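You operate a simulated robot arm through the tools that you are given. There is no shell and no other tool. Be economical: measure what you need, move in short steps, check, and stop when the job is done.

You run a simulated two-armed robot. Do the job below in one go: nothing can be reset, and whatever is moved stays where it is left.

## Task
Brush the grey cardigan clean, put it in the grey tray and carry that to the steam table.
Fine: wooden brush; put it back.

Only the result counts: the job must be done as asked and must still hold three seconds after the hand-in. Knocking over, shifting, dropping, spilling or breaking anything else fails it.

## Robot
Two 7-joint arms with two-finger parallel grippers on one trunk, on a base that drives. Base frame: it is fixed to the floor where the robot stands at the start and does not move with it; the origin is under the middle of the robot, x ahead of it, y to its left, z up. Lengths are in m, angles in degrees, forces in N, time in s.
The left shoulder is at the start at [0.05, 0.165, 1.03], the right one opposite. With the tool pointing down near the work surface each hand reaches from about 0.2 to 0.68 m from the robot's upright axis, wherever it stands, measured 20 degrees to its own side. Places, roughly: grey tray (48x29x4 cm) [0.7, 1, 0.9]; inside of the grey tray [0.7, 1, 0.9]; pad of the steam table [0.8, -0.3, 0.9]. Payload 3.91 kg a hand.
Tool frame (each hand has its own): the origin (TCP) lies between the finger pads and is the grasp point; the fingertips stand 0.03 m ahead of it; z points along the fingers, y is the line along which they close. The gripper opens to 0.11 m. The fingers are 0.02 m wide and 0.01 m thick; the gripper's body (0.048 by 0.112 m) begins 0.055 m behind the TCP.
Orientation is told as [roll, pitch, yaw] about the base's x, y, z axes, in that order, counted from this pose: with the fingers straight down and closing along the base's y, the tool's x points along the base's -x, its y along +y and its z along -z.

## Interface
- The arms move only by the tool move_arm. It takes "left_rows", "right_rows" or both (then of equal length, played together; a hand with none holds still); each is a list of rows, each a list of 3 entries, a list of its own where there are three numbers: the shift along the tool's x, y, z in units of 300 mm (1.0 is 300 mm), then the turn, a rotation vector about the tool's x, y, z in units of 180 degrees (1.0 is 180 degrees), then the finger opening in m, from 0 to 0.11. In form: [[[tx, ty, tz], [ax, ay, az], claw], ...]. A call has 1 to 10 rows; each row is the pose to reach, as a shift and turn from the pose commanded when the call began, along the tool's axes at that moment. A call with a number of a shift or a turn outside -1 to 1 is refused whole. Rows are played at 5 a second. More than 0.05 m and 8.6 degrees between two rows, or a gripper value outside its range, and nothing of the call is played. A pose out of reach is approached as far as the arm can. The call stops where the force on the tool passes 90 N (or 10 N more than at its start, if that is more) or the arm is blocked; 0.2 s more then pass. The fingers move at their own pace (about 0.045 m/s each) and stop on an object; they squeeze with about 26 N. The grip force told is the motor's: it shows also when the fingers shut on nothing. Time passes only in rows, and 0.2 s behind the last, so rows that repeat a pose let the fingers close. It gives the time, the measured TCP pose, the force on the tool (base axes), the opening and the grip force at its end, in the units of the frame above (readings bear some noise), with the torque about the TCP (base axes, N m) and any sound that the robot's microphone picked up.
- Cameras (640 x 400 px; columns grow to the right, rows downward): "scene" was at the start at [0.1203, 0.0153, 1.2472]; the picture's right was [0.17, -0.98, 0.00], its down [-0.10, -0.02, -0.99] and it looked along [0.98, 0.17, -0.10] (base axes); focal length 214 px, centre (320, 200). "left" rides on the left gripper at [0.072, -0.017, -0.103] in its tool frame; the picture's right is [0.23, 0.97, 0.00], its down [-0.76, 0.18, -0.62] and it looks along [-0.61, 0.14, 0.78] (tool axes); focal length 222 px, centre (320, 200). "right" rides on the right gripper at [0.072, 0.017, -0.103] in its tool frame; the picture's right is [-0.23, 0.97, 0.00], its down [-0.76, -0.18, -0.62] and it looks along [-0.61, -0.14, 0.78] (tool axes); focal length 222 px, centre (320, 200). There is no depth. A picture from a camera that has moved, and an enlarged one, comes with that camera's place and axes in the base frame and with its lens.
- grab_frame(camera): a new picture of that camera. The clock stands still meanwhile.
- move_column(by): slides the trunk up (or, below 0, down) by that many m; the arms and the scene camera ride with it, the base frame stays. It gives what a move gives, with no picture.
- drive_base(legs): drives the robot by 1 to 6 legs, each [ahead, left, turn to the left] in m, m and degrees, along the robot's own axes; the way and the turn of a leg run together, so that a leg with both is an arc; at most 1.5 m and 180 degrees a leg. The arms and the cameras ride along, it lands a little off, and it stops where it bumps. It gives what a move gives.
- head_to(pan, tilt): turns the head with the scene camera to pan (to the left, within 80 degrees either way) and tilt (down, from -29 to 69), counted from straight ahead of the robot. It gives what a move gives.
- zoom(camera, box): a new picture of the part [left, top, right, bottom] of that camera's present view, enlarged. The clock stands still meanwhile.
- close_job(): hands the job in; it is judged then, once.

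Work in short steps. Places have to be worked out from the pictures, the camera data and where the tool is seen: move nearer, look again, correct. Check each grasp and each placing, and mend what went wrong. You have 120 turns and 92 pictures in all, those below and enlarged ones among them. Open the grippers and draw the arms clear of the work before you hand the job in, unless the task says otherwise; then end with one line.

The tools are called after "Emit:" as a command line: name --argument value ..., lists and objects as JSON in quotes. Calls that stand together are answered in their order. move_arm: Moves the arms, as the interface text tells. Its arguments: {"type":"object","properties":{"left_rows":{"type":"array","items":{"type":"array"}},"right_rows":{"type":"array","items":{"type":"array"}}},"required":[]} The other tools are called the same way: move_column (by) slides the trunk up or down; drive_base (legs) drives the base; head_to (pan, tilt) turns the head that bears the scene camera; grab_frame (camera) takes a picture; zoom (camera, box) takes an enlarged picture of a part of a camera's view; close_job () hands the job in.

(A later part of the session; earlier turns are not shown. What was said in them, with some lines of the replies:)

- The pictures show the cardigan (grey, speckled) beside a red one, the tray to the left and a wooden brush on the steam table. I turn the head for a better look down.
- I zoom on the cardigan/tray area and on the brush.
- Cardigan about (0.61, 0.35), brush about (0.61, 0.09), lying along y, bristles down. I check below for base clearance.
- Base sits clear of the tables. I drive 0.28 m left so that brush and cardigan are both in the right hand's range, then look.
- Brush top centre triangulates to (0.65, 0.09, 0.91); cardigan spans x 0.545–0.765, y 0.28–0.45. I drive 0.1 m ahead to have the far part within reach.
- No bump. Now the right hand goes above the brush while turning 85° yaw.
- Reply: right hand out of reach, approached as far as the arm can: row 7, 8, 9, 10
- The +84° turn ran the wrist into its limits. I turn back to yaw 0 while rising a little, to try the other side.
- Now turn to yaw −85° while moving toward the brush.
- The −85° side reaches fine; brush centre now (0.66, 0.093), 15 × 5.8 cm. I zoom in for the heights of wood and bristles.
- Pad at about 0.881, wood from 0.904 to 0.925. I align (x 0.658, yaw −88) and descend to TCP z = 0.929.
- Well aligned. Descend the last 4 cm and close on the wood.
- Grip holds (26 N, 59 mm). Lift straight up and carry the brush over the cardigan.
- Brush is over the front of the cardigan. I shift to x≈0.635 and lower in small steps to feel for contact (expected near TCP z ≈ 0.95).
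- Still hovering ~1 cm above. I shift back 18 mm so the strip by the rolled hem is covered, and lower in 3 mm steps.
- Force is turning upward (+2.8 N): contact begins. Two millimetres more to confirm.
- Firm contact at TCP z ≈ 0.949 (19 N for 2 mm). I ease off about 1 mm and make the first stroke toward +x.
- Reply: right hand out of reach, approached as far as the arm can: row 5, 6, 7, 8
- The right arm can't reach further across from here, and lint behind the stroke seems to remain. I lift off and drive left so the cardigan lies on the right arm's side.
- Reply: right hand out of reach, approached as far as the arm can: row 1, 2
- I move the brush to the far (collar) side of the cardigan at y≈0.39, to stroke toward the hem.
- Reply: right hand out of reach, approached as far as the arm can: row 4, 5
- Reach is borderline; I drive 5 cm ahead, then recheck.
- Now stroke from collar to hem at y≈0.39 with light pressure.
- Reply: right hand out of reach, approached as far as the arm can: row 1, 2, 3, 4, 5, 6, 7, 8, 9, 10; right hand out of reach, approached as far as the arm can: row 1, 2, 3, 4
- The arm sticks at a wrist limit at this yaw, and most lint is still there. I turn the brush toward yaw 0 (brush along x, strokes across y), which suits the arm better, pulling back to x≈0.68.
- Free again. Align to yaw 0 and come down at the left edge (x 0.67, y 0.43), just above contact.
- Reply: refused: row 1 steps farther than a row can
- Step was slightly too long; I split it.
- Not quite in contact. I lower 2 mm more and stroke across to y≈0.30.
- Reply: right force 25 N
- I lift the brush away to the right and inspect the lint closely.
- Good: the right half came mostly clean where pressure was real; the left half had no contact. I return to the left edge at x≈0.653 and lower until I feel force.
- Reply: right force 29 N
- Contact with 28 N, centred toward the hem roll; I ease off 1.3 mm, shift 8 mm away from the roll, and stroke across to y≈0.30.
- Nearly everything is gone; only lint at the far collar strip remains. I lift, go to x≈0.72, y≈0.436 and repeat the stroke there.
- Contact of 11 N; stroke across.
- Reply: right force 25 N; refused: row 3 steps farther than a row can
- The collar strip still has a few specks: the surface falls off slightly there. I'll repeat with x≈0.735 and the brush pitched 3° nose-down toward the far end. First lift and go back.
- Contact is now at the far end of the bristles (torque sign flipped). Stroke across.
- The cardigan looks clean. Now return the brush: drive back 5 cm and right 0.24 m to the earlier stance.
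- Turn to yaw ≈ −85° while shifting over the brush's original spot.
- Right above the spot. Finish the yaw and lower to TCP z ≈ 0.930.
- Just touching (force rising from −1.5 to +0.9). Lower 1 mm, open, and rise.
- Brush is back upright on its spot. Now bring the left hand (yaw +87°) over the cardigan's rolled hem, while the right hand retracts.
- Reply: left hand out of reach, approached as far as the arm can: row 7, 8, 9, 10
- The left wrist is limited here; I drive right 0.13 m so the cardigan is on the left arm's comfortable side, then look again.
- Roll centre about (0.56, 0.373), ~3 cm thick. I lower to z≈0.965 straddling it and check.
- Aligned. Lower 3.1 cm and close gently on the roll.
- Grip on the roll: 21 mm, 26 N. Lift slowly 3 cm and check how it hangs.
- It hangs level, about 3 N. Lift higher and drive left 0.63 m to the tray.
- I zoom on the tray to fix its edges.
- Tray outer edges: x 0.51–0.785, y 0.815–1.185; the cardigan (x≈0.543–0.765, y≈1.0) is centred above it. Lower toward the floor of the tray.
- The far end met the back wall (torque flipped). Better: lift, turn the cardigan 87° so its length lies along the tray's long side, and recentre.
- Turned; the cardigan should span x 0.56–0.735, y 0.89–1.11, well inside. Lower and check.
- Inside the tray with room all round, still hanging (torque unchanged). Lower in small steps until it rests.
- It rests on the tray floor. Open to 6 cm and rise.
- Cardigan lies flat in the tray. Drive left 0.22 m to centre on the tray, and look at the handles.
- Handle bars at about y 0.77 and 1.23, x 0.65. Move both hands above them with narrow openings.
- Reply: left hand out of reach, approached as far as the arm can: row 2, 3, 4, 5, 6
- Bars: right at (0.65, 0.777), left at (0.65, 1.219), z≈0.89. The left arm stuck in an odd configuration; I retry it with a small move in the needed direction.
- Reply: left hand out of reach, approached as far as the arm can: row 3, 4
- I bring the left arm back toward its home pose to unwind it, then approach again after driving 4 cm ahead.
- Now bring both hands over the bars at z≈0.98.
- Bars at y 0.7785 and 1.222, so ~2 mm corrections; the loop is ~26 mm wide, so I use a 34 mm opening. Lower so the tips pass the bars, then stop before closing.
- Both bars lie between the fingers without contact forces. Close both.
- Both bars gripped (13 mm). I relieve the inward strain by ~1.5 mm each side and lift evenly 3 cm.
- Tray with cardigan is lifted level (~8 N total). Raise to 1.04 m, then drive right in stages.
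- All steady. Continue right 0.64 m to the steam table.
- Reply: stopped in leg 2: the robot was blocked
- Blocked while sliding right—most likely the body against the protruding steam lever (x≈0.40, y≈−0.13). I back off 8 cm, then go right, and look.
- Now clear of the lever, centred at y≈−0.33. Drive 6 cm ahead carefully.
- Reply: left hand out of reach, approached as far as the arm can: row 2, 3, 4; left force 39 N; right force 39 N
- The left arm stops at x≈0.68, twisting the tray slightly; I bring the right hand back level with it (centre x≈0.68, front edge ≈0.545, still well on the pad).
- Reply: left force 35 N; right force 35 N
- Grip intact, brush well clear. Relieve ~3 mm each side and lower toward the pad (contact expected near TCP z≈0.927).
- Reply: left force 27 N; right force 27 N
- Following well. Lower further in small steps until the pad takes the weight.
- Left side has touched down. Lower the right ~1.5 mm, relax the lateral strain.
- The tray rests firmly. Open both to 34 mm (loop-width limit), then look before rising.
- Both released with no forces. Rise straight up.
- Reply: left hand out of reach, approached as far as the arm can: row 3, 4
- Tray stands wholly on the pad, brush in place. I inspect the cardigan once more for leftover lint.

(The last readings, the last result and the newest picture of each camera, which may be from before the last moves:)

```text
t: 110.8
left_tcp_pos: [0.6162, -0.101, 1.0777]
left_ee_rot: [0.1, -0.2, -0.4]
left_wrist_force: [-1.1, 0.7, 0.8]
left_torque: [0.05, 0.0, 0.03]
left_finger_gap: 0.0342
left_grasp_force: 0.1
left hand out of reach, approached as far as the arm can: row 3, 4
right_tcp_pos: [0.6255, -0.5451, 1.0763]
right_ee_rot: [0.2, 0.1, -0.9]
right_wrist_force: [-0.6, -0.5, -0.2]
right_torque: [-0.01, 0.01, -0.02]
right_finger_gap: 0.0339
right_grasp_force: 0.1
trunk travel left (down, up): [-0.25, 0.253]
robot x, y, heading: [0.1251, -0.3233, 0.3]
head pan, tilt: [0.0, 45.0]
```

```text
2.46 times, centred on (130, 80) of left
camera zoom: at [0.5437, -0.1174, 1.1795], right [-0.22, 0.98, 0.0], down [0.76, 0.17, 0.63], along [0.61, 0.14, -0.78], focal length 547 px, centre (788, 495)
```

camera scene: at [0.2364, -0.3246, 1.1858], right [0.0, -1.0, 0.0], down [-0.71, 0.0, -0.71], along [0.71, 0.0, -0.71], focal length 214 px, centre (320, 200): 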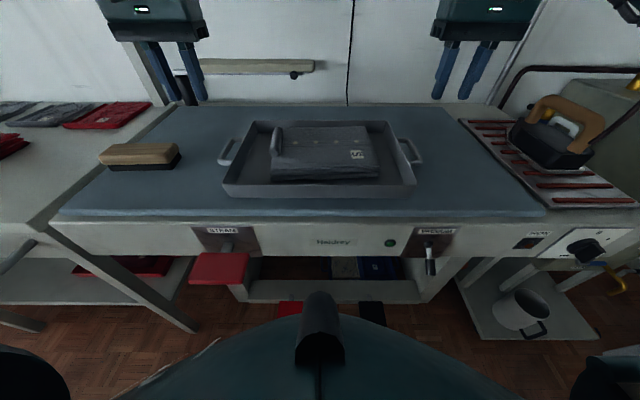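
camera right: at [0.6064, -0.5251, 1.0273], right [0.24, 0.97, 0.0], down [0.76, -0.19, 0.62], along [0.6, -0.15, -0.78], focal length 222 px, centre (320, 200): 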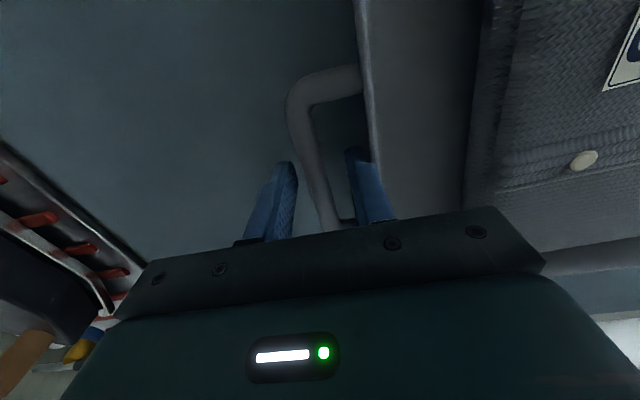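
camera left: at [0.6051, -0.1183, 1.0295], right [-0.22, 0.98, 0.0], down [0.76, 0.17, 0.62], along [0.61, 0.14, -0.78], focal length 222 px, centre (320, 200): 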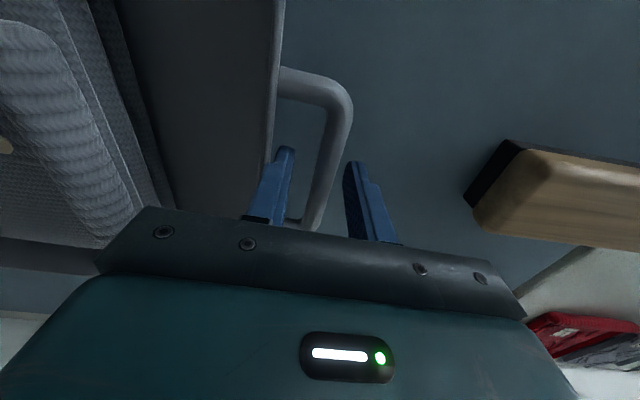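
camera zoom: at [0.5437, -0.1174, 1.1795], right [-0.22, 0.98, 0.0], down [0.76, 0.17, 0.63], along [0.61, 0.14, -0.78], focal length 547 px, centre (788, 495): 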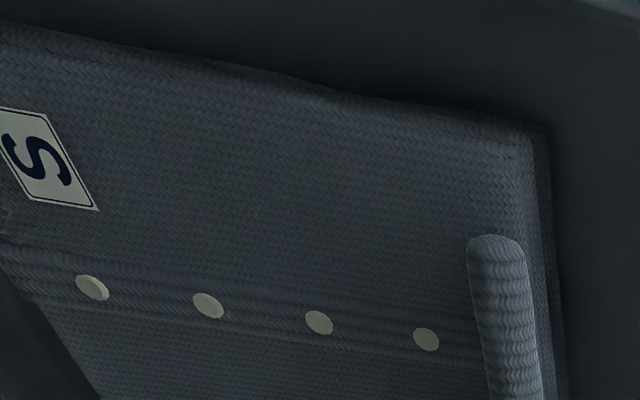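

No lint left. Draw the arms back and open the grippers.

Emit:
move_arm --right_rows '[[[0.1, 0, -0.1], [0, 0, 0], 0.06], [[0.22, 0, -0.2], [0, 0, 0], 0.11], [[0.34, 0, -0.3], [0, 0, 0], 0.11], [[0.46, 0.0, -0.38], [0, 0, 0], 0.11], [[0.56, 0.0, -0.42], [0, 0, 0], 0.11]]' --left_rows '[[[0.1, 0, -0.1], [0, 0, 0], 0.06], [[0.22, 0, -0.2], [0, 0, 0], 0.11], [[0.34, 0, -0.3], [0, 0, 0], 0.11], [[0.46, 0.0, -0.38], [0, 0, 0], 0.11], [[0.56, 0.0, -0.42], [0, 0, 0], 0.11]]'

Emit:
head_to --pan 20 --tilt 35

Emit:
grab_frame --camera "scene"

```text
t: 112.0
left_tcp_pos: [0.4481, -0.1004, 1.2027]
left_ee_rot: [0.1, -0.1, -0.5]
left_wrist_force: [0.2, -0.5, -0.7]
left_torque: [0.0, -0.03, -0.01]
left_finger_gap: 0.1103
left_grasp_force: 0.0
right_tcp_pos: [0.4563, -0.5424, 1.2028]
right_ee_rot: [0.1, 0.1, -0.8]
right_wrist_force: [-0.3, -0.3, -0.2]
right_torque: [0.01, 0.0, 0.02]
right_finger_gap: 0.1099
right_grasp_force: 0.1
trunk travel left (down, up): [-0.25, 0.253]
robot x, y, heading: [0.1316, -0.3265, 0.4]
head pan, tilt: [0.0, 45.0]
```

```text
t: 112.8
left_tcp_pos: [0.4499, -0.1004, 1.2019]
left_ee_rot: [0.0, 0.0, -0.3]
left_wrist_force: [-0.1, 0.1, 0.0]
left_torque: [-0.01, -0.01, 0.0]
left_finger_gap: 0.1099
left_grasp_force: 0.1
right_tcp_pos: [0.4585, -0.5418, 1.2021]
right_ee_rot: [0.1, 0.1, -0.7]
right_wrist_force: [0.1, -0.5, 0.5]
right_torque: [0.03, -0.04, -0.01]
right_finger_gap: 0.1101
right_grasp_force: 0.0
trunk travel left (down, up): [-0.25, 0.253]
robot x, y, heading: [0.1275, -0.327, 0.1]
head pan, tilt: [20.0, 35.0]
```

```text
15 pictures are left
camera scene: at [0.2387, -0.2945, 1.2005], right [0.35, -0.94, 0.0], down [-0.54, -0.2, -0.82], along [0.77, 0.28, -0.57], focal length 214 px, centre (320, 200)
```

scene: 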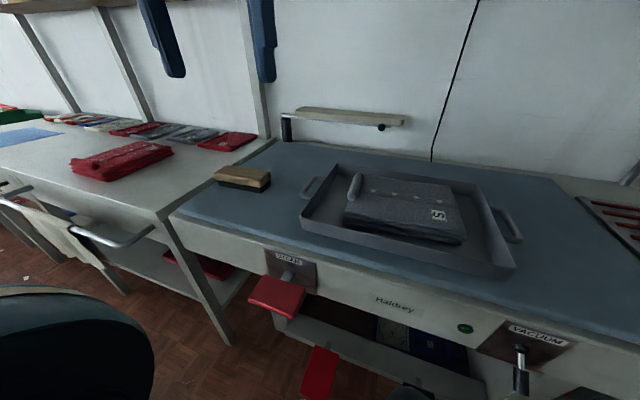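

Everything is in place: clean cardigan in the tray on the steam table pad, brush back at its spot, arms clear. I hand the job in.

Emit:
close_job

```text
The job is handed in.
```

The grey cardigan is brushed clean and lies in the grey tray on the steam table's pad. The wooden brush is back in its place, and both grippers are open and clear. While driving to the table the robot was once stopped by an obstacle, probably the steam lever; nothing looked moved afterwards.
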